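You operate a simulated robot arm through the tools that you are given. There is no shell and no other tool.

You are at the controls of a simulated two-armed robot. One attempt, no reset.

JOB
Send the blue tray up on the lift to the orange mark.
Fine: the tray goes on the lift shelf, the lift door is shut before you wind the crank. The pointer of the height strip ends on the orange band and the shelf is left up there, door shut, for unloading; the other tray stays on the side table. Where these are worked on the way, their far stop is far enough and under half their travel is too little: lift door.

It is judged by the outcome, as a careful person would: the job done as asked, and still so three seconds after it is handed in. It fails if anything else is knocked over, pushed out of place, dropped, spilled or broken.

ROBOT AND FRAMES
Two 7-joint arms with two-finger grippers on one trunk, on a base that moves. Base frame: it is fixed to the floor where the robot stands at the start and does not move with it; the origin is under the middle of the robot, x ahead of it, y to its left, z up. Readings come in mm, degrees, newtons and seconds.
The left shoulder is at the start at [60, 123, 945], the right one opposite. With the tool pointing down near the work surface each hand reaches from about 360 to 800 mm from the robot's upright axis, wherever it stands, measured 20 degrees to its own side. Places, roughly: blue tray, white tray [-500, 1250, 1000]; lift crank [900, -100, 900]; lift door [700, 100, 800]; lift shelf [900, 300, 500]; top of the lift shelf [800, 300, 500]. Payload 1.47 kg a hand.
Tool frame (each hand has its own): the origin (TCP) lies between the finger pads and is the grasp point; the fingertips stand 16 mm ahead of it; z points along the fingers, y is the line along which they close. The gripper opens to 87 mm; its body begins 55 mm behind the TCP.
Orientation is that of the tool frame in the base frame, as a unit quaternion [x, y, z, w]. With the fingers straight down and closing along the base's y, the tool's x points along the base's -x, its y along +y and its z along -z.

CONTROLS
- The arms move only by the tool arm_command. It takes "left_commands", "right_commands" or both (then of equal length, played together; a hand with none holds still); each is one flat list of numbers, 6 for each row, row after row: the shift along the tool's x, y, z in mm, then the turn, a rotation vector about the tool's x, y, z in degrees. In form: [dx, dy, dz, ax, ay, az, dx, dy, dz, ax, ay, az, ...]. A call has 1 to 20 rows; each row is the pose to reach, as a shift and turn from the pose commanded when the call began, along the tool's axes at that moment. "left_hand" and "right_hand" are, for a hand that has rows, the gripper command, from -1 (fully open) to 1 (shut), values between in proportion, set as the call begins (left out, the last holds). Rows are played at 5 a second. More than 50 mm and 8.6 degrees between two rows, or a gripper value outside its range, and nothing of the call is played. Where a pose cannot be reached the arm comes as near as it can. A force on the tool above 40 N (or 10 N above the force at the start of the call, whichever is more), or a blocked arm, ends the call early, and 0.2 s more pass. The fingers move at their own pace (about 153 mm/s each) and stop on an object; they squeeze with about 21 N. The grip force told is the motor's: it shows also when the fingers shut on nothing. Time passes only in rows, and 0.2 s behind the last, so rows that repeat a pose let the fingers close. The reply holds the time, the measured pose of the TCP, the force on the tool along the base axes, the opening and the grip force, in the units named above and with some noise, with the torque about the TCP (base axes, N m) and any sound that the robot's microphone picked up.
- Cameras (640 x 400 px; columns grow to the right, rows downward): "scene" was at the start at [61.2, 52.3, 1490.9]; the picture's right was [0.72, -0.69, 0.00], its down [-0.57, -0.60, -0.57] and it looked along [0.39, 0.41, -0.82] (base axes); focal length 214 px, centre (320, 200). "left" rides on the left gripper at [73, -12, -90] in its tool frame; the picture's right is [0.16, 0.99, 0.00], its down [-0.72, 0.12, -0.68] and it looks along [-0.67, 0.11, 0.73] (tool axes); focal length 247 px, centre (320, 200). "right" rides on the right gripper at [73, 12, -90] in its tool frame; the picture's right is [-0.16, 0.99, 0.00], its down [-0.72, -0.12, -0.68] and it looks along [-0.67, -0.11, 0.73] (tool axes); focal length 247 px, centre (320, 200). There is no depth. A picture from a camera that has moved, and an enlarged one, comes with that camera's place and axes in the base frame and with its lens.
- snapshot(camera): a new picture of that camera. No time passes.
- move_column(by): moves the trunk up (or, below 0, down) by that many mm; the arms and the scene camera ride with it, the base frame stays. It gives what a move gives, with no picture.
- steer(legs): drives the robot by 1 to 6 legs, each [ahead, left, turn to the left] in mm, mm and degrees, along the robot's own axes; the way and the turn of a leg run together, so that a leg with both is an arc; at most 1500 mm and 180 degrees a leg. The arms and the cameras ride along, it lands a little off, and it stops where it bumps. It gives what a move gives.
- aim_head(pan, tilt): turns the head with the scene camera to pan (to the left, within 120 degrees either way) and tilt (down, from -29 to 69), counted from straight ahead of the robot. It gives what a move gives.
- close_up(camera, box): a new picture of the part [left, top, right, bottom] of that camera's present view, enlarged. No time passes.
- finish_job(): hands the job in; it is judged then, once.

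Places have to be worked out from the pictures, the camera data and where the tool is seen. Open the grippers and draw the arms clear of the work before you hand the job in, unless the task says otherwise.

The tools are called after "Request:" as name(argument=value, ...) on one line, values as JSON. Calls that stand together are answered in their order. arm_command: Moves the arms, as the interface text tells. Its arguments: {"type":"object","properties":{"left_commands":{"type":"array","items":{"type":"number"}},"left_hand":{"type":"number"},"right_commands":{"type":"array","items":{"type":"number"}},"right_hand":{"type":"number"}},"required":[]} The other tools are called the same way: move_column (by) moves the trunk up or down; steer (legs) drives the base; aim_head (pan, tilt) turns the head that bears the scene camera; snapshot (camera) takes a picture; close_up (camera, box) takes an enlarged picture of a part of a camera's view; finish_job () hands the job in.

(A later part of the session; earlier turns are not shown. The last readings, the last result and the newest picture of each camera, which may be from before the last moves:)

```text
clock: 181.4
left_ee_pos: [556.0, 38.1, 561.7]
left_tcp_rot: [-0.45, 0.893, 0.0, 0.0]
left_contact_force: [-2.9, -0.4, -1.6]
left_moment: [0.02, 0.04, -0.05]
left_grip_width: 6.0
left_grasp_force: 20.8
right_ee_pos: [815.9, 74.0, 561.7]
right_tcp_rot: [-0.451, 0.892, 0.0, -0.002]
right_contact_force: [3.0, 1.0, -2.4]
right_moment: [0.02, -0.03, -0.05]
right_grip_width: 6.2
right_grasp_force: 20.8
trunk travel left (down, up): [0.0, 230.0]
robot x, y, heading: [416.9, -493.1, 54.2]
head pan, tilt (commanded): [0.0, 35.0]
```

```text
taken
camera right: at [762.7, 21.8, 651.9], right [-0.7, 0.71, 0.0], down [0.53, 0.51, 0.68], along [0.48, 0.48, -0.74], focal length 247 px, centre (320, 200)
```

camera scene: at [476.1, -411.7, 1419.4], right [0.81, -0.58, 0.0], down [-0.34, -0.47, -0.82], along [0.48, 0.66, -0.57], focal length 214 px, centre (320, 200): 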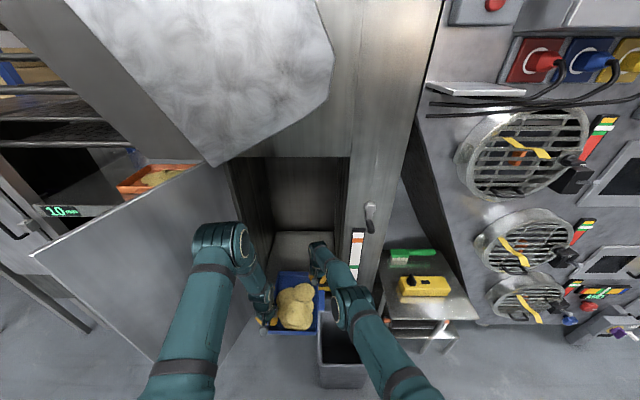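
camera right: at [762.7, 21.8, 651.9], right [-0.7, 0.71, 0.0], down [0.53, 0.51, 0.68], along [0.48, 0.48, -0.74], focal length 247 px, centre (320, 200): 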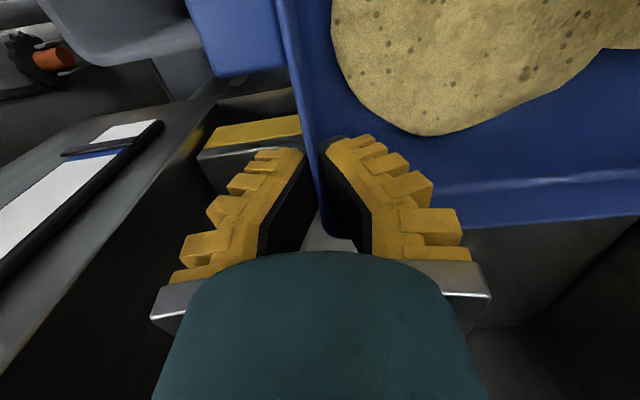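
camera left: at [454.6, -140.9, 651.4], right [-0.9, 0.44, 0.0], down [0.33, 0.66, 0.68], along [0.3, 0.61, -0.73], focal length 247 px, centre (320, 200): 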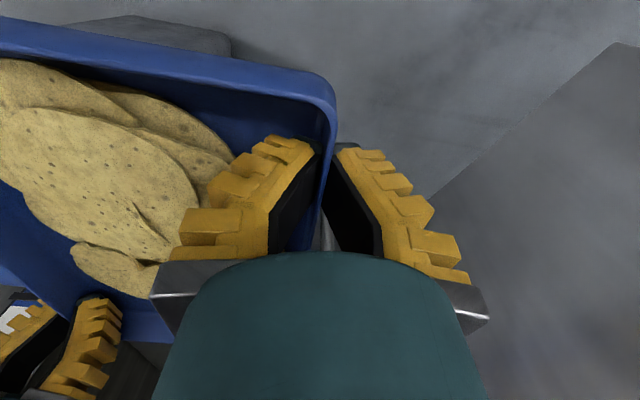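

The tray's far end is at the lift opening with clearance on both sides (right hand 29 mm, left 18 mm). I move ahead 110 mm more, 5 mm to the right.

Request:
steer(legs=[[60, -5, 0], [50, 0, 0]])

Request:
snapshot(camera="scene")

Request:
snapshot(camera="left")

Request:
snapshot(camera="right")

```text
clock: 182.9
left_ee_pos: [624.2, 124.0, 562.3]
left_tcp_rot: [-0.449, 0.893, 0.0, -0.001]
left_contact_force: [-0.8, 0.1, -2.0]
left_moment: [-0.06, 0.03, -0.04]
left_grip_width: 5.9
left_grasp_force: 21.3
right_ee_pos: [882.6, 160.9, 562.0]
right_tcp_rot: [-0.451, 0.892, 0.0, -0.002]
right_contact_force: [0.7, 0.0, -1.9]
right_moment: [0.03, -0.04, -0.03]
right_grip_width: 6.1
right_grasp_force: 20.5
trunk travel left (down, up): [0.0, 230.0]
robot x, y, heading: [484.9, -409.3, 54.0]
head pan, tilt (commanded): [0.0, 35.0]
```

```text
taken
camera scene: at [544.4, -325.5, 1419.4], right [0.81, -0.58, 0.0], down [-0.34, -0.47, -0.82], along [0.48, 0.66, -0.57], focal length 214 px, centre (320, 200)
```

scene: 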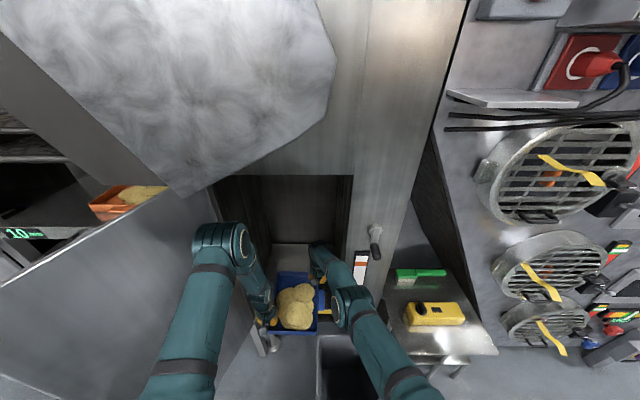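

```text
taken
camera left: at [590.1, 58.6, 651.7], right [-0.89, 0.46, 0.0], down [0.34, 0.65, 0.68], along [0.31, 0.6, -0.73], focal length 247 px, centre (320, 200)
```

left: 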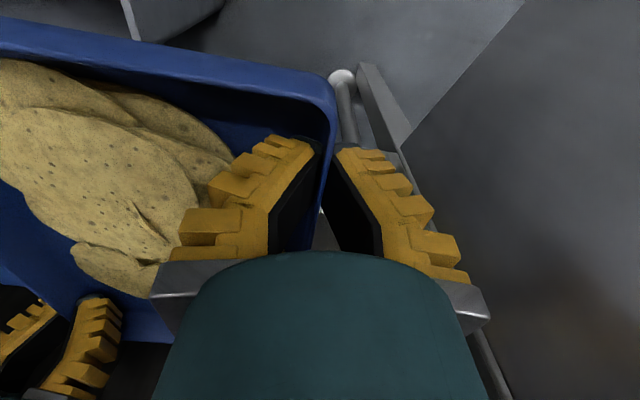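

```text
taken
camera right: at [831.0, 107.9, 651.9], right [-0.7, 0.71, 0.0], down [0.53, 0.51, 0.68], along [0.48, 0.48, -0.74], focal length 247 px, centre (320, 200)
```

right: 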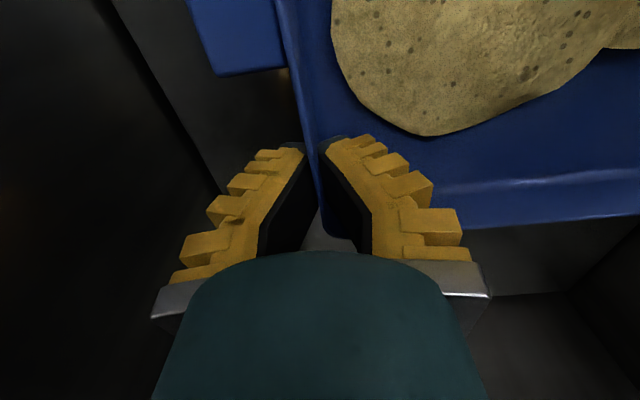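

Tray is now over the shelf front (far end n≈680), all clear. I lower both hands 34 mm.

Request:
arm_command(left_commands=[0, 0, 9, 0, 0, 0, 0, 0, 18, 0, 0, 0, 0, 0, 26, 0, 0, 0, 0, 0, 34, 0, 0, 0], left_hand=1, right_commands=[0, 0, 9, 0, 0, 0, 0, 0, 18, 0, 0, 0, 0, 0, 26, 0, 0, 0, 0, 0, 34, 0, 0, 0], right_hand=1)

Request:
snapshot(camera="right")

```text
clock: 183.9
left_ee_pos: [624.2, 124.5, 527.4]
left_tcp_rot: [-0.45, 0.893, 0.0, -0.001]
left_contact_force: [-13.1, -3.3, -1.6]
left_moment: [0.01, 0.06, -0.18]
left_grip_width: 5.9
left_grasp_force: 21.2
right_ee_pos: [877.9, 148.7, 532.6]
right_tcp_rot: [-0.45, 0.893, 0.0, -0.002]
right_contact_force: [13.3, 2.4, -2.6]
right_moment: [0.02, -0.13, -0.18]
right_grip_width: 5.9
right_grasp_force: 20.9
right hand out of reach, approached as far as the arm can: row 2, 3, 4
trunk travel left (down, up): [0.0, 230.0]
robot x, y, heading: [482.1, -406.9, 54.1]
head pan, tilt (commanded): [0.0, 35.0]
```

```text
taken
camera right: at [825.8, 97.1, 622.9], right [-0.7, 0.71, 0.0], down [0.53, 0.51, 0.68], along [0.48, 0.48, -0.73], focal length 247 px, centre (320, 200)
```

right: 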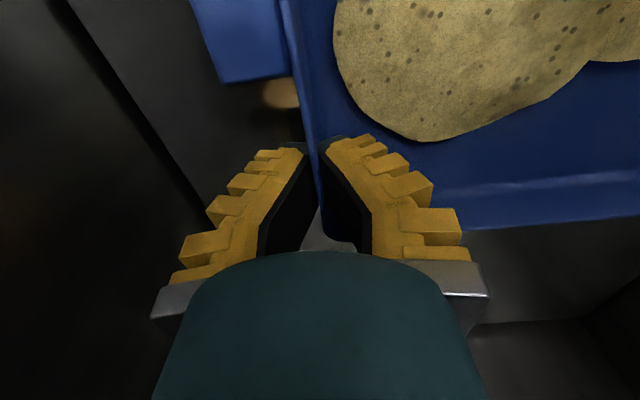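

The right arm is at its reach limit, lagging 12 mm. I move the base 22 mm ahead, then lower further while drawing both hands back slightly.

Request:
steer(legs=[[22, 0, 0]])

Request:
arm_command(left_commands=[5, 0, 2, 0, 0, 0, 10, 0, 4, 0, 0, 0, 15, 0, 6, 0, 0, 0, 15, 0, 9, 0, 0, 0], left_hand=1, right_commands=[3, 0, 4, 0, 0, 0, 7, 0, 8, 0, 0, 0, 11, 0, 11, 0, 0, 0, 11, 0, 14, 0, 0, 0], right_hand=1)

Request:
snapshot(camera="right")

```text
clock: 184.7
left_ee_pos: [637.5, 141.8, 527.6]
left_tcp_rot: [-0.45, 0.893, 0.0, 0.001]
left_contact_force: [-12.5, -2.3, -2.3]
left_moment: [-0.01, 0.02, -0.13]
left_grip_width: 5.9
left_grasp_force: 21.1
right_ee_pos: [891.5, 167.4, 532.0]
right_tcp_rot: [-0.451, 0.893, 0.0, -0.002]
right_contact_force: [13.2, 2.0, -1.9]
right_moment: [0.05, -0.15, -0.14]
right_grip_width: 6.1
right_grasp_force: 20.8
trunk travel left (down, up): [0.0, 230.0]
robot x, y, heading: [494.4, -388.9, 54.4]
head pan, tilt (commanded): [0.0, 35.0]
```

```text
clock: 185.7
left_ee_pos: [627.7, 128.7, 521.2]
left_tcp_rot: [-0.45, 0.893, 0.001, 0.001]
left_contact_force: [7.2, 3.6, 11.5]
left_moment: [0.01, -0.03, -0.04]
left_grip_width: 5.8
left_grasp_force: 20.8
right_ee_pos: [882.1, 158.2, 520.1]
right_tcp_rot: [-0.45, 0.893, 0.002, 0.0]
right_contact_force: [-3.6, 5.2, 12.3]
right_moment: [0.13, -0.09, -0.06]
right_grip_width: 6.0
right_grasp_force: 21.5
trunk travel left (down, up): [0.0, 230.0]
robot x, y, heading: [498.2, -387.2, 54.2]
head pan, tilt (commanded): [0.0, 35.0]
```

```text
taken
camera right: at [830.5, 105.8, 610.5], right [-0.7, 0.71, 0.0], down [0.52, 0.51, 0.68], along [0.48, 0.48, -0.73], focal length 247 px, centre (320, 200)
```

right: 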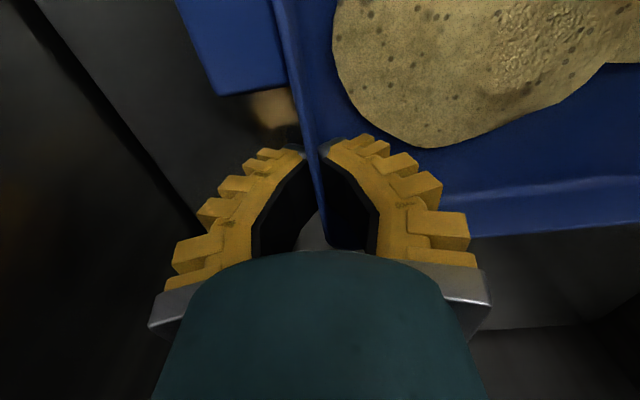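

The tray now rests on the shelf (about 12 N up on each hand at TCP z≈520, so shelf top ≈488). I release the right hand with partial opening while the left keeps its grip.

Request:
arm_command(right_commands=[0, 0, 0, 0, 0, 0, 0, 0, 0, 0, 0, 0, 0, 0, 0, 0, 0, 0], right_hand=0)

Request:
arm_command(right_commands=[4, 0, -12, 0, 0, 0, 10, 0, -26, 0, 0, 0, 16, 0, -40, 0, 0, 0, 25, 0, -60, 0, 0, 0, 35, 0, -80, 0, 0, 0])

Request:
snapshot(camera="right")

Request:
snapshot(camera="left")

```text
clock: 186.5
left_ee_pos: [625.9, 127.4, 519.5]
left_tcp_rot: [-0.45, 0.893, 0.0, 0.0]
left_contact_force: [-5.3, -2.9, 8.7]
left_moment: [-0.03, 0.05, 0.08]
left_grip_width: 5.9
left_grasp_force: 21.0
right_ee_pos: [882.7, 156.1, 519.6]
right_tcp_rot: [-0.451, 0.893, 0.001, -0.001]
right_contact_force: [0.8, -1.4, 5.0]
right_moment: [0.1, 0.12, -0.06]
right_grip_width: 49.3
right_grasp_force: 3.0
trunk travel left (down, up): [0.0, 230.0]
robot x, y, heading: [497.9, -389.2, 54.1]
head pan, tilt (commanded): [0.0, 35.0]
```

```text
clock: 187.7
left_ee_pos: [628.5, 129.1, 519.3]
left_tcp_rot: [-0.45, 0.893, 0.001, 0.001]
left_contact_force: [-1.3, 1.0, 6.3]
left_moment: [0.28, -0.19, 0.02]
left_grip_width: 6.2
left_grasp_force: 20.9
right_ee_pos: [860.9, 130.3, 599.7]
right_tcp_rot: [-0.45, 0.893, 0.0, -0.001]
right_contact_force: [-0.2, -0.7, -0.2]
right_moment: [0.0, 0.0, -0.01]
right_grip_width: 49.2
right_grasp_force: 4.0
trunk travel left (down, up): [0.0, 230.0]
robot x, y, heading: [495.3, -388.4, 54.2]
head pan, tilt (commanded): [0.0, 35.0]
```

```text
taken
camera right: at [808.7, 78.2, 689.8], right [-0.7, 0.71, 0.0], down [0.53, 0.51, 0.68], along [0.48, 0.48, -0.73], focal length 247 px, centre (320, 200)
```

right: 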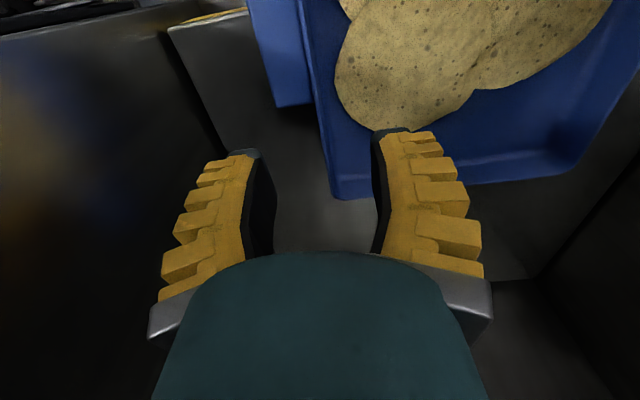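

```text
taken
camera left: at [594.1, 62.7, 609.5], right [-0.89, 0.46, 0.0], down [0.34, 0.65, 0.68], along [0.31, 0.6, -0.73], focal length 247 px, centre (320, 200)
```

left: 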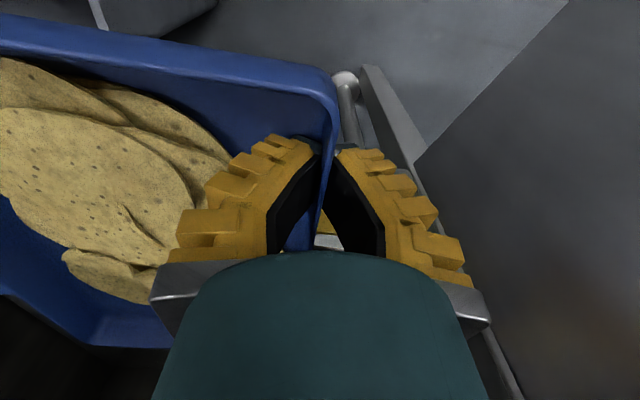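

The tray stays level with the left hand holding. I slide it forward 60 mm with the left hand (easing it up 1 mm) and check for yaw.

Request:
arm_command(left_commands=[-8, 0, -1, 0, 0, 0, -16, 0, -1, 0, 0, 0, -24, 0, -1, 0, 0, 0, -32, 0, -1, 0, 0, 0, -40, 0, -1, 0, 0, 0, -50, 0, -1, 0, 0, 0, -60, 0, -1, 0, 0, 0], left_hand=1)

Request:
snapshot(camera="right")

Request:
snapshot(camera="left")

Request:
snapshot(camera="scene")

```text
clock: 189.3
left_ee_pos: [662.1, 177.3, 520.0]
left_tcp_rot: [-0.45, 0.893, -0.001, 0.0]
left_contact_force: [-1.7, -1.0, 1.0]
left_moment: [-0.24, 0.19, -0.11]
left_grip_width: 6.0
left_grasp_force: 21.0
right_ee_pos: [861.6, 129.6, 598.6]
right_tcp_rot: [-0.451, 0.892, 0.0, -0.001]
right_contact_force: [0.1, -0.8, 0.1]
right_moment: [-0.01, -0.02, 0.03]
right_grip_width: 49.2
right_grasp_force: 4.4
trunk travel left (down, up): [0.0, 230.0]
robot x, y, heading: [495.8, -389.9, 54.2]
head pan, tilt (commanded): [0.0, 35.0]
```

```text
taken
camera right: at [808.7, 78.5, 689.5], right [-0.7, 0.71, 0.0], down [0.53, 0.51, 0.68], along [0.48, 0.48, -0.73], focal length 247 px, centre (320, 200)
```

right: 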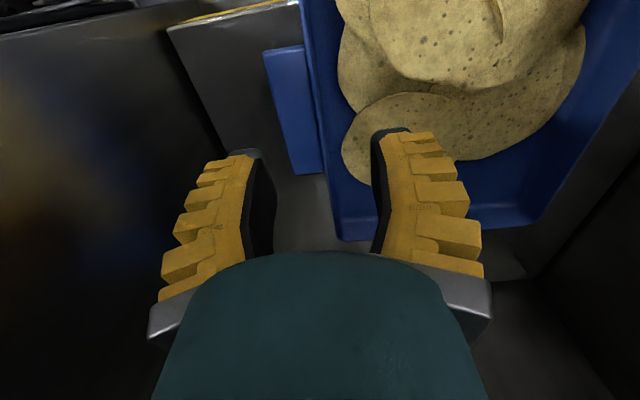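

```text
taken
camera left: at [628.5, 111.5, 610.7], right [-0.89, 0.46, 0.0], down [0.34, 0.65, 0.68], along [0.31, 0.6, -0.73], focal length 247 px, centre (320, 200)
```

left: 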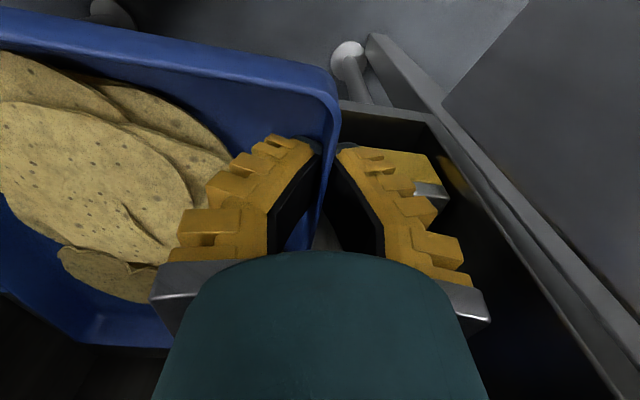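

```text
taken
camera scene: at [556.5, -308.9, 1419.6], right [0.81, -0.58, 0.0], down [-0.34, -0.47, -0.82], along [0.48, 0.66, -0.57], focal length 214 px, centre (320, 200)
```

scene: 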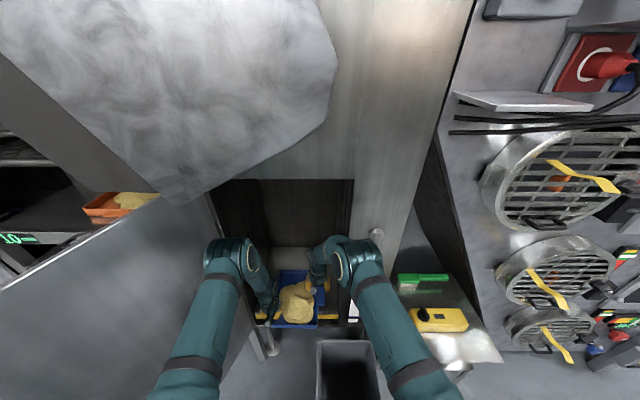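

The tray slides straight; its centre is now near n 616. I slide it another 92 mm in.

Request:
arm_command(left_commands=[-10, 0, 0, 0, 0, 0, -20, 0, 0, 0, 0, 0, -30, 0, 0, 0, 0, 0, -40, 0, 0, 0, 0, 0, -50, 0, 0, 0, 0, 0, -60, 0, 0, 0, 0, 0, -70, 0, 0, 0, 0, 0, -81, 0, 0, 0, 0, 0, -92, 0, 0, 0, 0, 0, -92, 0, 0, 0, 0, 0], left_hand=1)

Request:
snapshot(camera="left")

Request:
snapshot(camera="right")

Request:
close_up(camera="scene", box=[200, 170, 400, 350])

```text
clock: 191.5
left_ee_pos: [718.0, 252.3, 521.2]
left_tcp_rot: [-0.45, 0.893, 0.0, 0.001]
left_contact_force: [-1.6, -1.0, 3.6]
left_moment: [0.01, 0.0, -0.11]
left_grip_width: 5.8
left_grasp_force: 20.9
right_ee_pos: [861.3, 131.4, 599.2]
right_tcp_rot: [-0.451, 0.892, 0.0, -0.001]
right_contact_force: [-0.3, -0.1, -0.5]
right_moment: [-0.02, 0.02, 0.03]
right_grip_width: 49.0
right_grasp_force: 3.9
trunk travel left (down, up): [0.0, 230.0]
robot x, y, heading: [494.5, -384.7, 54.1]
head pan, tilt (commanded): [0.0, 35.0]
```

```text
taken
camera left: at [684.8, 186.6, 610.5], right [-0.89, 0.46, 0.0], down [0.34, 0.65, 0.68], along [0.31, 0.6, -0.73], focal length 247 px, centre (320, 200)
```

left: 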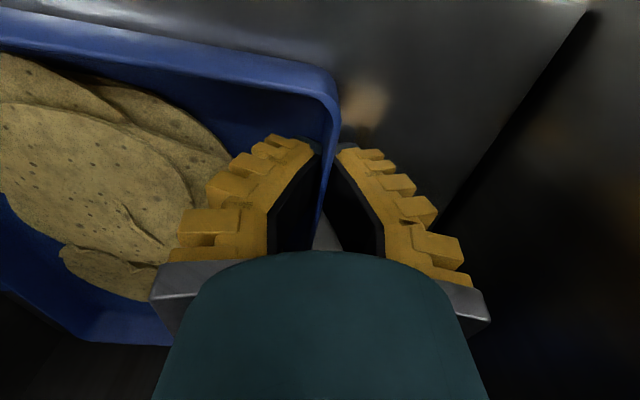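

```text
taken
camera right: at [808.6, 78.5, 689.6], right [-0.7, 0.71, 0.0], down [0.53, 0.51, 0.68], along [0.48, 0.48, -0.73], focal length 247 px, centre (320, 200)
```

right: 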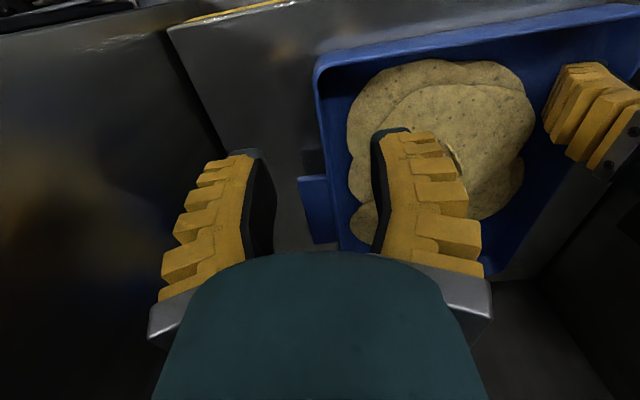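

```text
2.22 times, centred on (300, 260) of scene
camera zoom: at [556.3, -309.1, 1419.6], right [0.81, -0.58, 0.0], down [-0.34, -0.47, -0.82], along [0.48, 0.66, -0.57], focal length 477 px, centre (364, 67)
```

zoom: 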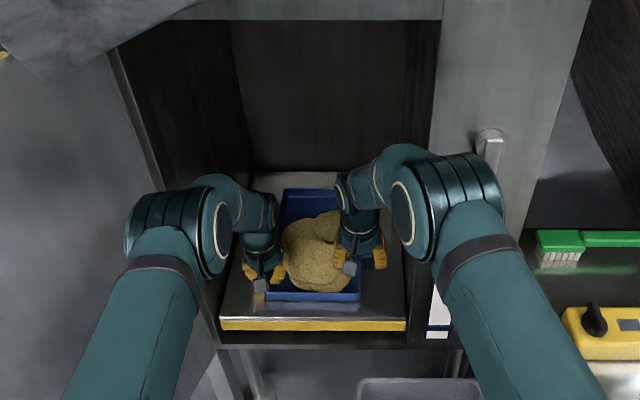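

The tray is fully on the shelf (n≈581–839). I open the left gripper partway, lift it out, and then withdraw both hands.

Request:
arm_command(left_commands=[0, 0, 0, 0, 0, 0, 0, 0, 0, 0, 0, 0, 0, 0, 0, 0, 0, 0], left_hand=0)

Request:
arm_command(left_commands=[0, 0, -15, 0, 0, 0, 0, 0, -30, 0, 0, 0, 0, 0, -50, 0, 0, 0, 0, 0, -75, 0, 0, 0, 0, 0, -100, 0, 0, 0], right_commands=[10, 0, -10, 0, 0, 0, 25, 0, -20, 0, 0, 0, 45, 0, -30, 0, 0, 0, 70, 0, -40, 0, 0, 0, 100, 0, -50, 0, 0, 0])

Request:
snapshot(camera="left")

Request:
snapshot(camera="scene")

```text
clock: 192.3
left_ee_pos: [718.2, 252.8, 520.1]
left_tcp_rot: [-0.45, 0.893, -0.001, -0.001]
left_contact_force: [0.3, 0.3, 0.2]
left_moment: [-0.03, 0.01, 0.03]
left_grip_width: 49.1
left_grasp_force: 4.5
right_ee_pos: [861.4, 129.8, 599.1]
right_tcp_rot: [-0.451, 0.892, 0.0, -0.001]
right_contact_force: [-0.2, 0.8, -0.3]
right_moment: [0.0, 0.0, -0.01]
right_grip_width: 49.0
right_grasp_force: 4.1
trunk travel left (down, up): [0.0, 230.0]
robot x, y, heading: [497.5, -391.6, 54.2]
head pan, tilt (commanded): [0.0, 35.0]
```

```text
clock: 193.5
left_ee_pos: [717.3, 248.9, 621.6]
left_tcp_rot: [-0.449, 0.893, 0.0, 0.0]
left_contact_force: [0.4, 0.2, 0.3]
left_moment: [0.02, -0.03, 0.04]
left_grip_width: 49.0
left_grasp_force: 4.0
right_ee_pos: [802.4, 48.4, 649.6]
right_tcp_rot: [-0.451, 0.892, 0.001, -0.001]
right_contact_force: [-0.1, 0.7, 0.7]
right_moment: [0.01, -0.01, 0.03]
right_grip_width: 48.9
right_grasp_force: 3.9
trunk travel left (down, up): [0.0, 230.0]
robot x, y, heading: [497.6, -389.6, 54.3]
head pan, tilt (commanded): [0.0, 35.0]
```

```text
taken
camera left: at [683.7, 183.6, 711.2], right [-0.89, 0.46, 0.0], down [0.34, 0.65, 0.68], along [0.31, 0.6, -0.73], focal length 247 px, centre (320, 200)
```

left: 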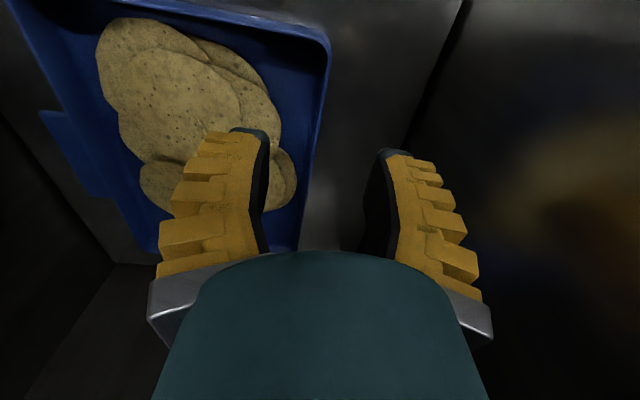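

```text
taken
camera scene: at [556.2, -309.2, 1419.7], right [0.81, -0.58, 0.0], down [-0.34, -0.46, -0.82], along [0.48, 0.66, -0.57], focal length 214 px, centre (320, 200)
```

scene: 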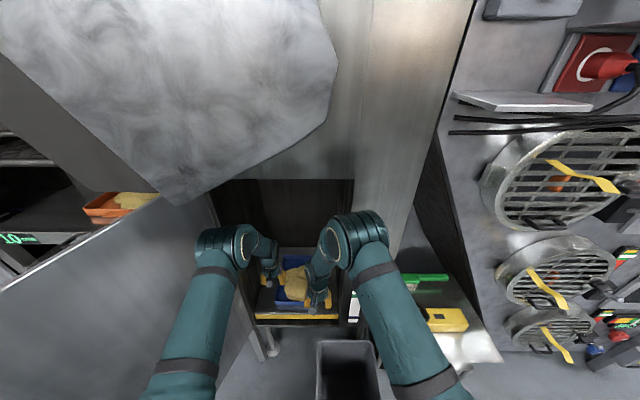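

The tray is released and sits well on the shelf. I back the base straight out 300 mm with both hands, then raise the trunk 100 mm.

Request:
steer(legs=[[-300, 0, 0]])

Request:
move_column(by=100)

Request:
snapshot(camera="scene")

Request:
close_up(camera="scene", box=[230, 150, 400, 290])

```text
clock: 195.6
left_ee_pos: [542.5, -0.8, 621.0]
left_tcp_rot: [-0.447, 0.895, 0.0, 0.0]
left_contact_force: [0.4, 0.6, -0.3]
left_moment: [-0.02, 0.01, -0.02]
left_grip_width: 48.9
left_grasp_force: 4.4
right_ee_pos: [626.3, -203.7, 649.0]
right_tcp_rot: [-0.447, 0.895, 0.0, -0.001]
right_contact_force: [-1.1, -0.7, -0.4]
right_moment: [0.02, -0.01, -0.01]
right_grip_width: 48.7
right_grasp_force: 4.2
trunk travel left (down, up): [0.0, 230.0]
robot x, y, heading: [318.3, -636.1, 53.8]
head pan, tilt (commanded): [0.0, 35.0]
```

```text
clock: 196.9
left_ee_pos: [543.2, -0.8, 720.5]
left_tcp_rot: [-0.446, 0.895, 0.0, 0.0]
left_contact_force: [-0.6, 0.0, 0.1]
left_moment: [0.0, 0.02, 0.01]
left_grip_width: 49.2
left_grasp_force: 3.6
right_ee_pos: [625.7, -201.2, 747.7]
right_tcp_rot: [-0.448, 0.894, 0.0, -0.002]
right_contact_force: [0.4, 0.5, -0.1]
right_moment: [-0.02, 0.01, 0.02]
right_grip_width: 48.9
right_grasp_force: 4.1
trunk travel left (down, up): [-100.0, 130.0]
robot x, y, heading: [319.0, -639.4, 53.7]
head pan, tilt (commanded): [0.0, 35.0]
```

```text
taken
camera scene: at [376.6, -557.5, 1519.4], right [0.81, -0.59, 0.0], down [-0.34, -0.46, -0.82], along [0.48, 0.66, -0.57], focal length 214 px, centre (320, 200)
```

scene: 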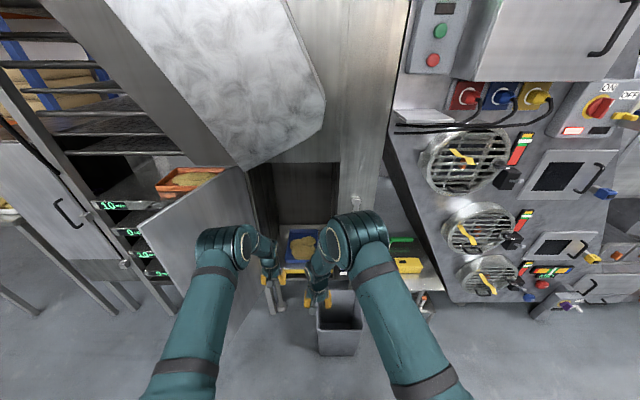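

```text
2.86 times, centred on (315, 220) of scene
camera zoom: at [376.6, -557.5, 1519.4], right [0.81, -0.59, 0.0], down [-0.34, -0.46, -0.82], along [0.48, 0.66, -0.57], focal length 613 px, centre (334, 143)
```

zoom: 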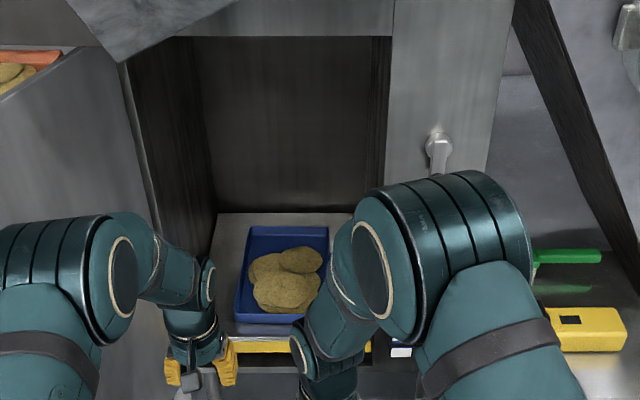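

Both hands are out and the tray is visible on the shelf. I retract both hands close to the body for passing the door: right to the right side, left inward.

Request:
arm_command(left_commands=[25, -4, -6, 0, 0, 0, 50, -9, -12, 0, 0, 0, 75, -14, -18, 0, 0, 0, 100, -18, -24, 0, 0, 0, 125, -22, -30, 0, 0, 0, 150, -27, -36, 0, 0, 0, 175, -32, -42, 0, 0, 0, 200, -36, -48, 0, 0, 0, 225, -40, -54, 0, 0, 0, 247, -45, -60, 0, 0, 0], left_hand=1, right_commands=[11, -31, -20, 0, 0, 0, 22, -62, -40, 0, 0, 0, 34, -93, -60, 0, 0, 0, 45, -124, -80, 0, 0, 0, 56, -155, -100, 0, 0, 0, 68, -186, -120, 0, 0, 0, 79, -217, -140, 0, 0, 0, 90, -248, -160, 0, 0, 0, 102, -279, -180, 0, 0, 0, 113, -310, -200, 0, 0, 0], right_hand=1)

Request:
snapshot(camera="scene")

```text
clock: 199.1
left_ee_pos: [428.8, -224.1, 780.4]
left_tcp_rot: [-0.447, 0.895, 0.001, 0.001]
left_contact_force: [0.4, 0.4, 0.1]
left_moment: [0.0, 0.01, -0.02]
left_grip_width: 0.1
left_grasp_force: 20.9
right_ee_pos: [809.1, -478.3, 954.9]
right_tcp_rot: [-0.447, 0.895, 0.001, -0.001]
right_contact_force: [0.5, -0.6, -0.1]
right_moment: [0.02, 0.03, -0.03]
right_grip_width: 0.0
right_grasp_force: 21.6
trunk travel left (down, up): [-100.0, 130.0]
robot x, y, heading: [317.2, -638.2, 53.6]
head pan, tilt (commanded): [0.0, 35.0]
```

```text
taken
camera scene: at [376.4, -558.8, 1519.7], right [0.81, -0.59, 0.0], down [-0.34, -0.46, -0.82], along [0.48, 0.66, -0.57], focal length 214 px, centre (320, 200)
```

scene: 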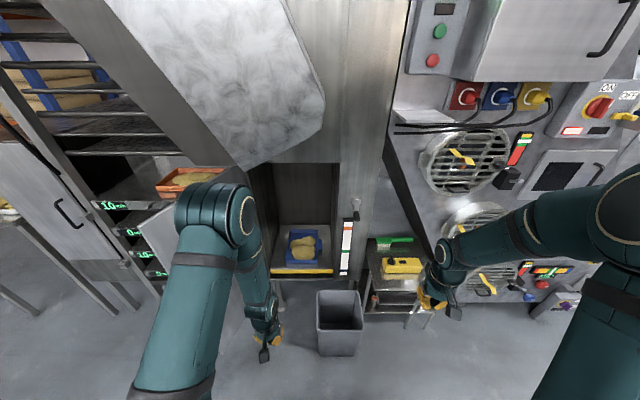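

I raise the left hand to the compact high posture used before for passing the door (elbow back), then drive left past the door.

Request:
arm_command(left_commands=[3, 10, -42, 0, 0, 0, 6, 25, -84, 0, 0, 0, 9, 45, -126, 0, 0, 0, 12, 65, -168, 0, 0, 0, 15, 85, -210, 0, 0, 0, 18, 105, -252, 0, 0, 0, 21, 125, -294, 0, 0, 0, 25, 150, -335, 0, 0, 0, 30, 180, -375, 0, 0, 0])

Request:
snapshot(camera="scene")

```text
refused: row 9 steps farther than a row can; nothing moved
```

```text
taken
camera scene: at [376.4, -558.8, 1519.7], right [0.81, -0.59, 0.0], down [-0.34, -0.46, -0.82], along [0.48, 0.66, -0.57], focal length 214 px, centre (320, 200)
```

scene: 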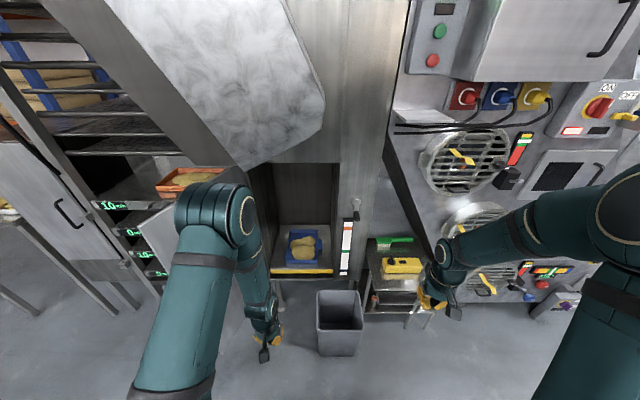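

The last row's step was slightly too big; I resend with smaller steps.

Request:
arm_command(left_commands=[3, 10, -38, 0, 0, 0, 6, 25, -76, 0, 0, 0, 9, 43, -114, 0, 0, 0, 12, 60, -152, 0, 0, 0, 15, 78, -190, 0, 0, 0, 18, 96, -228, 0, 0, 0, 21, 114, -266, 0, 0, 0, 24, 134, -304, 0, 0, 0, 27, 156, -340, 0, 0, 0, 30, 180, -375, 0, 0, 0])

Request:
snapshot(camera="scene")

```text
clock: 201.3
left_ee_pos: [267.3, -140.9, 1158.6]
left_tcp_rot: [-0.446, 0.895, 0.0, 0.0]
left_contact_force: [0.0, 0.0, -0.1]
left_moment: [-0.01, 0.02, 0.0]
left_grip_width: 0.0
left_grasp_force: 21.0
right_ee_pos: [808.2, -477.7, 955.7]
right_tcp_rot: [-0.447, 0.895, 0.001, -0.001]
right_contact_force: [0.6, 0.1, -0.1]
right_moment: [-0.01, 0.03, -0.01]
right_grip_width: 0.1
right_grasp_force: 21.4
trunk travel left (down, up): [-100.0, 130.0]
robot x, y, heading: [314.2, -637.1, 53.9]
head pan, tilt (commanded): [0.0, 35.0]
```

```text
taken
camera scene: at [376.0, -558.1, 1519.6], right [0.81, -0.59, 0.0], down [-0.34, -0.46, -0.82], along [0.48, 0.66, -0.57], focal length 214 px, centre (320, 200)
```

scene: 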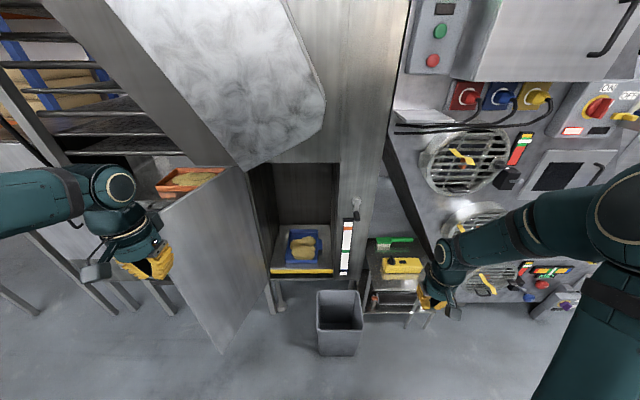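

The left arm is compact and the tray is seen on the shelf. I drive left 541 mm to r≈90, on the outer side of the door.

Request:
steer(legs=[[0, 541, 0.4]])

Request:
aim_head(pan=0, tilt=40)

Request:
snapshot(camera="scene")

```text
clock: 206.6
left_ee_pos: [-181.6, 174.1, 1157.2]
left_tcp_rot: [-0.455, 0.891, 0.0, 0.0]
left_contact_force: [0.2, -0.4, 0.5]
left_moment: [0.01, 0.0, -0.02]
left_grip_width: 0.1
left_grasp_force: 21.3
right_ee_pos: [365.8, -152.4, 953.3]
right_tcp_rot: [-0.456, 0.89, 0.0, -0.001]
right_contact_force: [0.2, 0.8, -0.1]
right_moment: [-0.01, -0.03, 0.04]
right_grip_width: 0.0
right_grasp_force: 21.1
trunk travel left (down, up): [-100.0, 130.0]
robot x, y, heading: [-121.3, -324.2, 55.3]
head pan, tilt (commanded): [0.0, 35.0]
```

```text
clock: 207.2
left_ee_pos: [-180.4, 175.5, 1157.9]
left_tcp_rot: [-0.455, 0.89, 0.0, 0.001]
left_contact_force: [0.4, -0.1, -0.4]
left_moment: [0.04, -0.03, 0.01]
left_grip_width: 0.0
left_grasp_force: 20.8
right_ee_pos: [366.6, -151.9, 953.9]
right_tcp_rot: [-0.455, 0.89, 0.0, -0.001]
right_contact_force: [-0.3, -0.1, -0.3]
right_moment: [-0.01, 0.0, -0.01]
right_grip_width: 0.1
right_grasp_force: 21.4
trunk travel left (down, up): [-100.0, 130.0]
robot x, y, heading: [-122.1, -322.5, 54.8]
head pan, tilt (commanded): [0.0, 40.0]
```

```text
taken
camera scene: at [-66.3, -243.4, 1512.1], right [0.82, -0.58, 0.0], down [-0.37, -0.53, -0.77], along [0.44, 0.63, -0.64], focal length 214 px, centre (320, 200)
```

scene: 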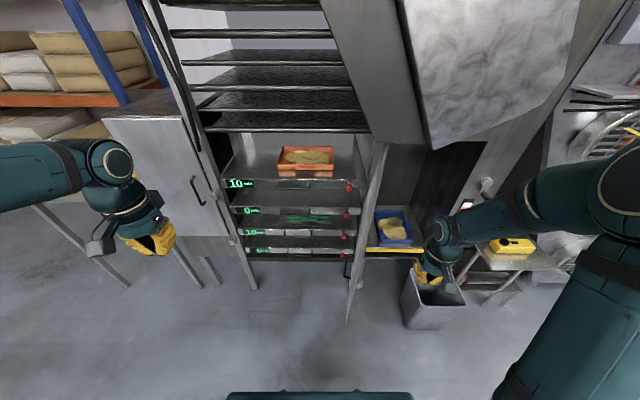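

I'm on the outer side now; the door appears nearly edge-on. I zoom to locate its free edge and handle.

Request:
close_up(camera="scene", box=[300, 130, 460, 340])

```text
1.90 times, centred on (380, 235) of scene
camera zoom: at [-66.3, -243.4, 1512.1], right [0.82, -0.58, 0.0], down [-0.37, -0.53, -0.77], along [0.44, 0.63, -0.64], focal length 408 px, centre (206, 133)
```

zoom: 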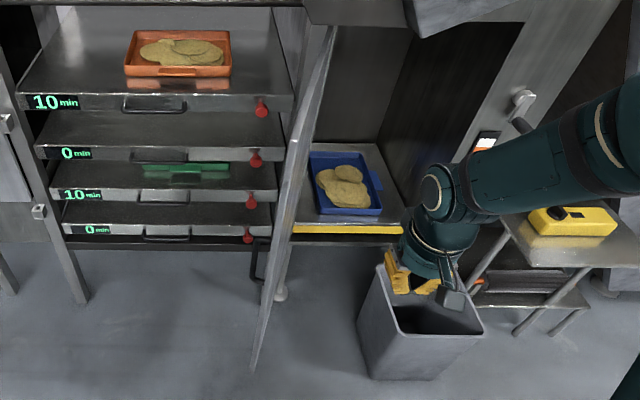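

The door's free edge is at (r 206, n 175), about 109° open. I bring the closed left hand down to its outer side at about (r 110, n 300, z 640).

Request:
arm_command(left_commands=[-16, -22, 32, 0, 0, 0, -33, -44, 65, 0, 0, 0, -49, -66, 97, 0, 0, 0, -66, -88, 129, 0, 0, 0, -82, -110, 162, 0, 0, 0, -99, -132, 194, 0, 0, 0, -115, -154, 226, 0, 0, 0, -131, -176, 258, 0, 0, 0, -148, -199, 291, 0, 0, 0, -164, -221, 323, 0, 0, 0, -181, -243, 355, 0, 0, 0, -197, -265, 388, 0, 0, 0, -214, -287, 420, 0, 0, 0, -230, -309, 452, 0, 0, 0, -247, -331, 485, 0, 0, 0, -263, -353, 517, 0, 0, 0], left_hand=1)

Request:
snapshot(camera="scene")

Request:
snapshot(camera="left")

```text
clock: 210.6
left_ee_pos: [262.4, 183.3, 638.4]
left_tcp_rot: [-0.455, 0.89, 0.0, -0.001]
left_contact_force: [-0.4, 1.0, 0.6]
left_moment: [-0.03, -0.02, 0.02]
left_grip_width: 0.1
left_grasp_force: 21.3
right_ee_pos: [366.6, -150.7, 955.2]
right_tcp_rot: [-0.456, 0.89, 0.0, -0.001]
right_contact_force: [0.2, 0.6, 0.0]
right_moment: [-0.01, -0.02, 0.01]
right_grip_width: 0.0
right_grasp_force: 20.7
trunk travel left (down, up): [-100.0, 130.0]
robot x, y, heading: [-126.3, -324.5, 54.6]
head pan, tilt (commanded): [0.0, 40.0]
```

```text
taken
camera scene: at [-65.8, -243.0, 1511.9], right [0.82, -0.58, 0.0], down [-0.37, -0.53, -0.77], along [0.44, 0.63, -0.64], focal length 214 px, centre (320, 200)
```

scene: 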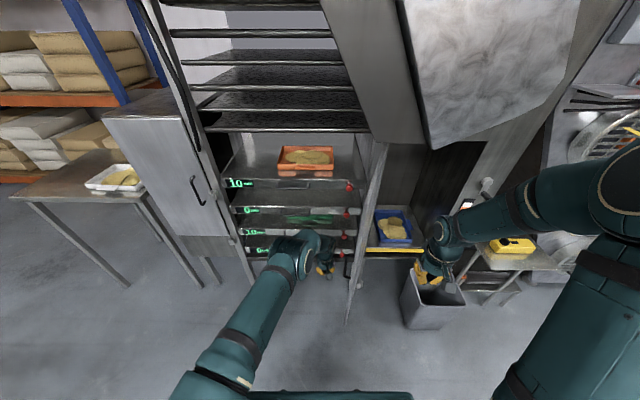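

```text
taken
camera left: at [228.7, 117.1, 728.7], right [-0.89, 0.45, 0.0], down [0.33, 0.66, 0.68], along [0.31, 0.61, -0.73], focal length 247 px, centre (320, 200)
```

left: 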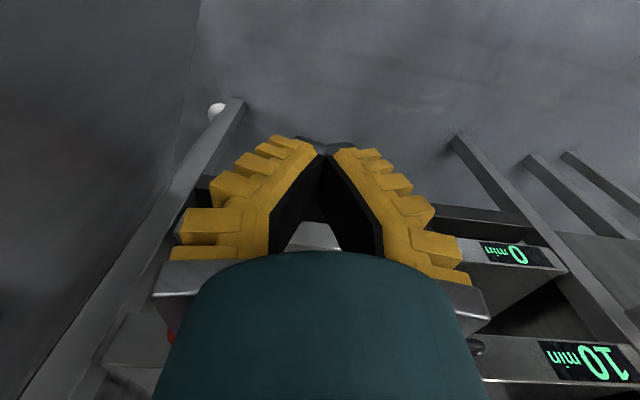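

The hand is left of the door's outer face (r 106, n 302). I drive right to push the door closed, in steps.

Request:
steer(legs=[[0, -150, 0]])

Request:
snapshot(camera="scene")

Request:
snapshot(camera="left")

```text
clock: 212.6
left_ee_pos: [378.0, 100.2, 639.9]
left_tcp_rot: [-0.455, 0.891, 0.0, 0.0]
left_contact_force: [-0.2, -0.6, -0.2]
left_moment: [-0.02, -0.03, 0.0]
left_grip_width: 0.0
left_grasp_force: 21.3
right_ee_pos: [484.7, -234.7, 954.2]
right_tcp_rot: [-0.455, 0.89, 0.0, -0.002]
right_contact_force: [0.4, -0.3, 0.6]
right_moment: [0.01, 0.01, 0.02]
right_grip_width: 0.0
right_grasp_force: 21.2
trunk travel left (down, up): [-100.0, 130.0]
robot x, y, heading: [-7.5, -403.0, 54.9]
head pan, tilt (commanded): [0.0, 40.0]
```

```text
taken
camera scene: at [51.7, -326.4, 1512.0], right [0.82, -0.58, 0.0], down [-0.37, -0.53, -0.77], along [0.44, 0.63, -0.64], focal length 214 px, centre (320, 200)
```

scene: 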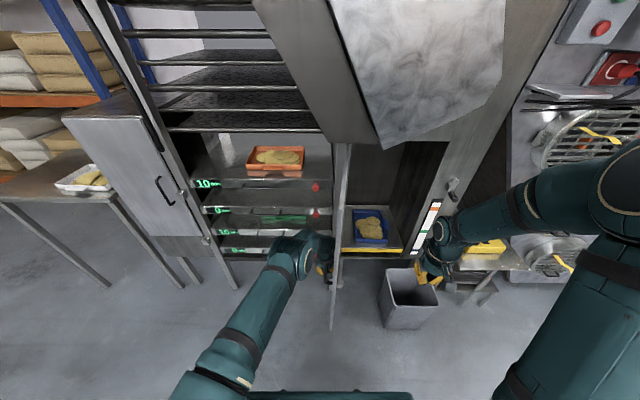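

```text
taken
camera left: at [346.4, 34.1, 729.5], right [-0.89, 0.45, 0.0], down [0.33, 0.65, 0.68], along [0.31, 0.61, -0.73], focal length 247 px, centre (320, 200)
```

left: 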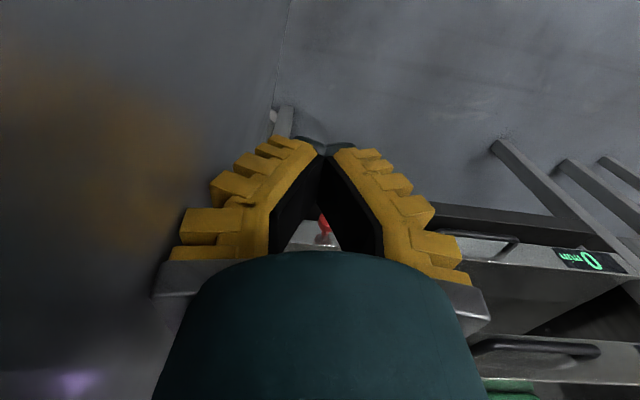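

The door moves with the hand (now around 95°). I continue right 150 mm.

Request:
steer(legs=[[0, -150, -0.6]])

Request:
snapshot(camera="scene")

Request:
snapshot(camera="left")

```text
clock: 214.5
left_ee_pos: [504.8, 9.0, 640.3]
left_tcp_rot: [-0.449, 0.893, 0.0, 0.0]
left_contact_force: [-0.3, -0.4, 0.3]
left_moment: [0.0, -0.01, -0.02]
left_grip_width: 0.0
left_grasp_force: 20.8
right_ee_pos: [605.3, -325.3, 953.4]
right_tcp_rot: [-0.451, 0.893, 0.0, -0.002]
right_contact_force: [-0.8, -0.2, -0.1]
right_moment: [0.01, 0.01, -0.03]
right_grip_width: 0.0
right_grasp_force: 20.9
trunk travel left (down, up): [-100.0, 130.0]
robot x, y, heading: [111.3, -490.0, 54.2]
head pan, tilt (commanded): [0.0, 40.0]
```

```text
taken
camera scene: at [172.7, -412.6, 1512.0], right [0.81, -0.58, 0.0], down [-0.38, -0.52, -0.77], along [0.45, 0.62, -0.64], focal length 214 px, centre (320, 200)
```

scene: 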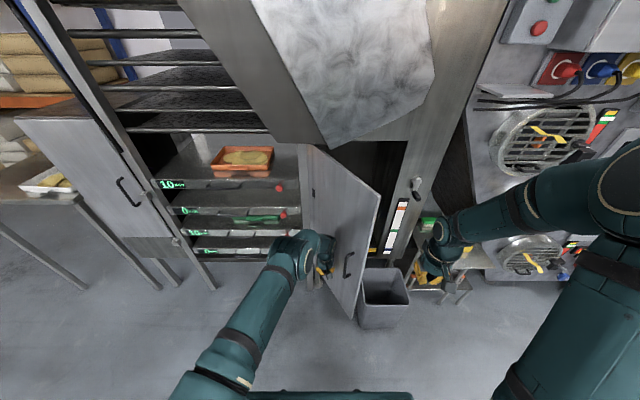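

```text
taken
camera left: at [471.0, -55.2, 729.4], right [-0.89, 0.46, 0.0], down [0.34, 0.65, 0.68], along [0.31, 0.6, -0.73], focal length 247 px, centre (320, 200)
```

left: 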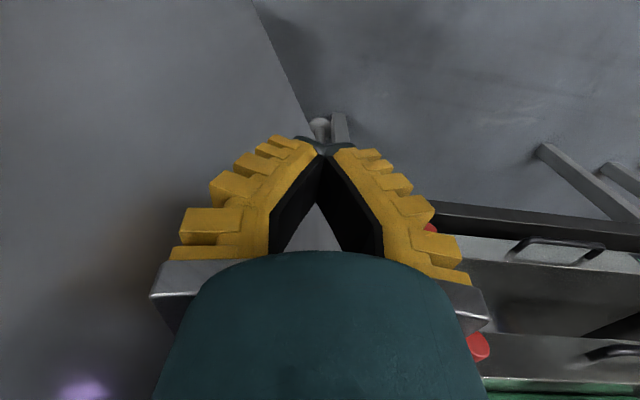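

The door is now near 60°. I move diagonally right and forward to keep closing it, aiming off the handle.

Request:
steer(legs=[[47, -136, 0], [70, -50, 0]])

Request:
snapshot(camera="scene")

Request:
snapshot(camera="left")

```text
clock: 217.1
left_ee_pos: [726.1, -4.2, 639.1]
left_tcp_rot: [-0.452, 0.892, 0.0, -0.001]
left_contact_force: [-0.3, -0.2, 0.0]
left_moment: [0.0, 0.04, -0.02]
left_grip_width: 0.0
left_grasp_force: 21.5
right_ee_pos: [827.7, -340.1, 953.5]
right_tcp_rot: [-0.453, 0.892, 0.0, -0.003]
right_contact_force: [0.4, -0.8, -0.7]
right_moment: [-0.03, 0.01, -0.02]
right_grip_width: 0.2
right_grasp_force: 21.6
trunk travel left (down, up): [-100.0, 130.0]
robot x, y, heading: [337.8, -506.8, 54.4]
head pan, tilt (commanded): [0.0, 40.0]
```

```text
taken
camera scene: at [395.3, -427.4, 1511.9], right [0.81, -0.58, 0.0], down [-0.37, -0.52, -0.77], along [0.45, 0.62, -0.64], focal length 214 px, centre (320, 200)
```

scene: 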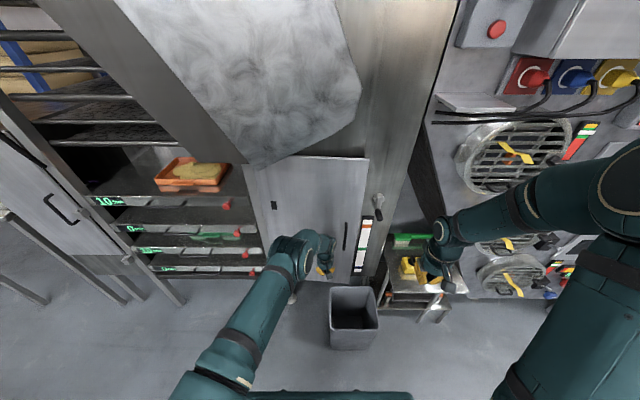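

```text
taken
camera left: at [691.9, -69.4, 728.9], right [-0.89, 0.46, 0.0], down [0.34, 0.65, 0.68], along [0.31, 0.6, -0.73], focal length 247 px, centre (320, 200)
```

left: 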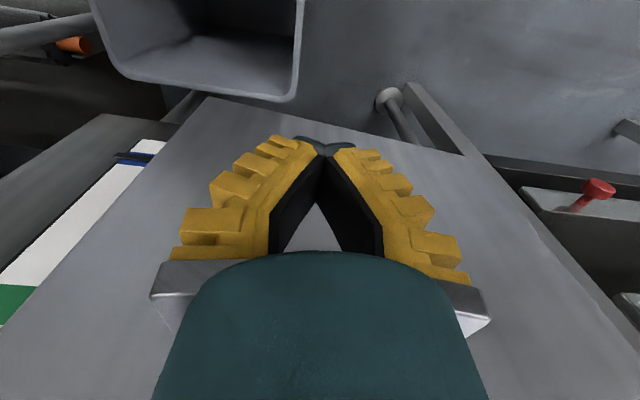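

The door is nearly closed (about 15°). I push it forward the rest of the way; the drive stops on force.

Request:
steer(legs=[[60, 0, 0]])

Request:
snapshot(camera="scene")

Request:
snapshot(camera="left")

```text
clock: 218.1
left_ee_pos: [749.6, 29.1, 637.5]
left_tcp_rot: [-0.453, 0.891, -0.002, -0.009]
left_contact_force: [-0.2, 0.4, -0.6]
left_moment: [0.04, 0.02, -0.02]
left_grip_width: 0.0
left_grasp_force: 21.4
right_ee_pos: [854.8, -300.3, 953.6]
right_tcp_rot: [-0.453, 0.892, -0.001, -0.002]
right_contact_force: [0.0, -0.5, 0.5]
right_moment: [0.02, 0.0, 0.01]
right_grip_width: 0.0
right_grasp_force: 21.0
trunk travel left (down, up): [-100.0, 130.0]
robot x, y, heading: [363.3, -464.7, 54.6]
head pan, tilt (commanded): [0.0, 40.0]
stopped in leg 1: the force on the tool passed its limit at 184 N (the readings are from after the stop); the commanded pose is now the measured one
```

```text
taken
camera scene: at [421.2, -389.7, 1512.0], right [0.81, -0.58, 0.0], down [-0.37, -0.52, -0.77], along [0.45, 0.62, -0.64], focal length 214 px, centre (320, 200)
```

scene: 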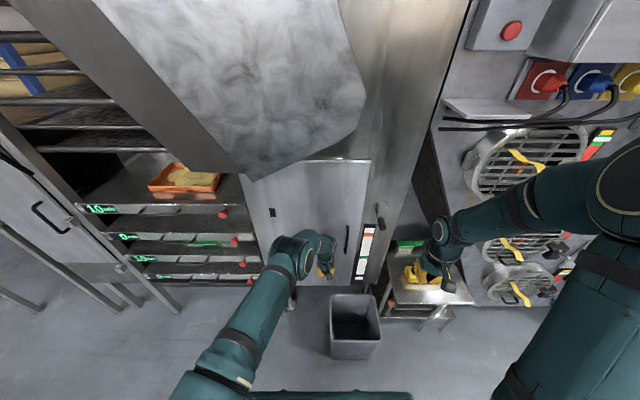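

```text
taken
camera left: at [716.8, -35.5, 729.3], right [-0.89, 0.45, 0.01], down [0.34, 0.66, 0.67], along [0.3, 0.6, -0.75], focal length 247 px, centre (320, 200)
```

left: 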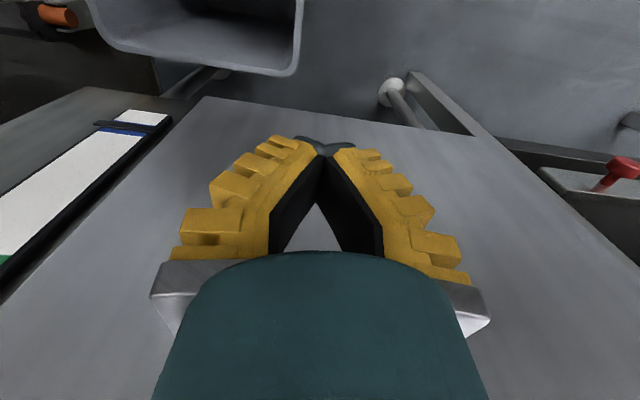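

The push ended on a firm stop with the hand at n 462. I zoom to see whether the door is fully shut and nothing shifted.

Request:
close_up(camera="scene", box=[240, 140, 400, 300])

Request:
close_up(camera="scene", box=[330, 140, 410, 290])

```text
2.50 times, centred on (320, 220) of scene
camera zoom: at [421.2, -389.7, 1512.0], right [0.81, -0.58, 0.0], down [-0.37, -0.52, -0.77], along [0.45, 0.62, -0.64], focal length 536 px, centre (320, 150)
```

zoom: 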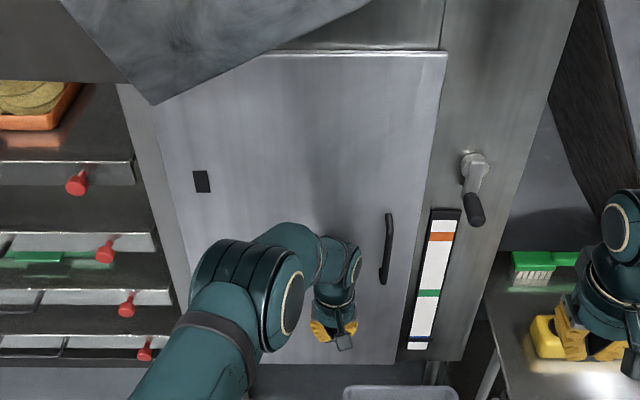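

```text
2.67 times, centred on (370, 215) of scene
camera zoom: at [421.2, -389.7, 1512.0], right [0.81, -0.58, 0.0], down [-0.37, -0.52, -0.77], along [0.45, 0.62, -0.64], focal length 572 px, centre (187, 160)
```

zoom: 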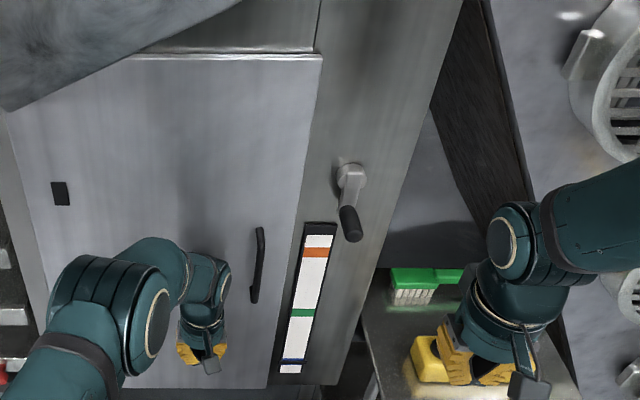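

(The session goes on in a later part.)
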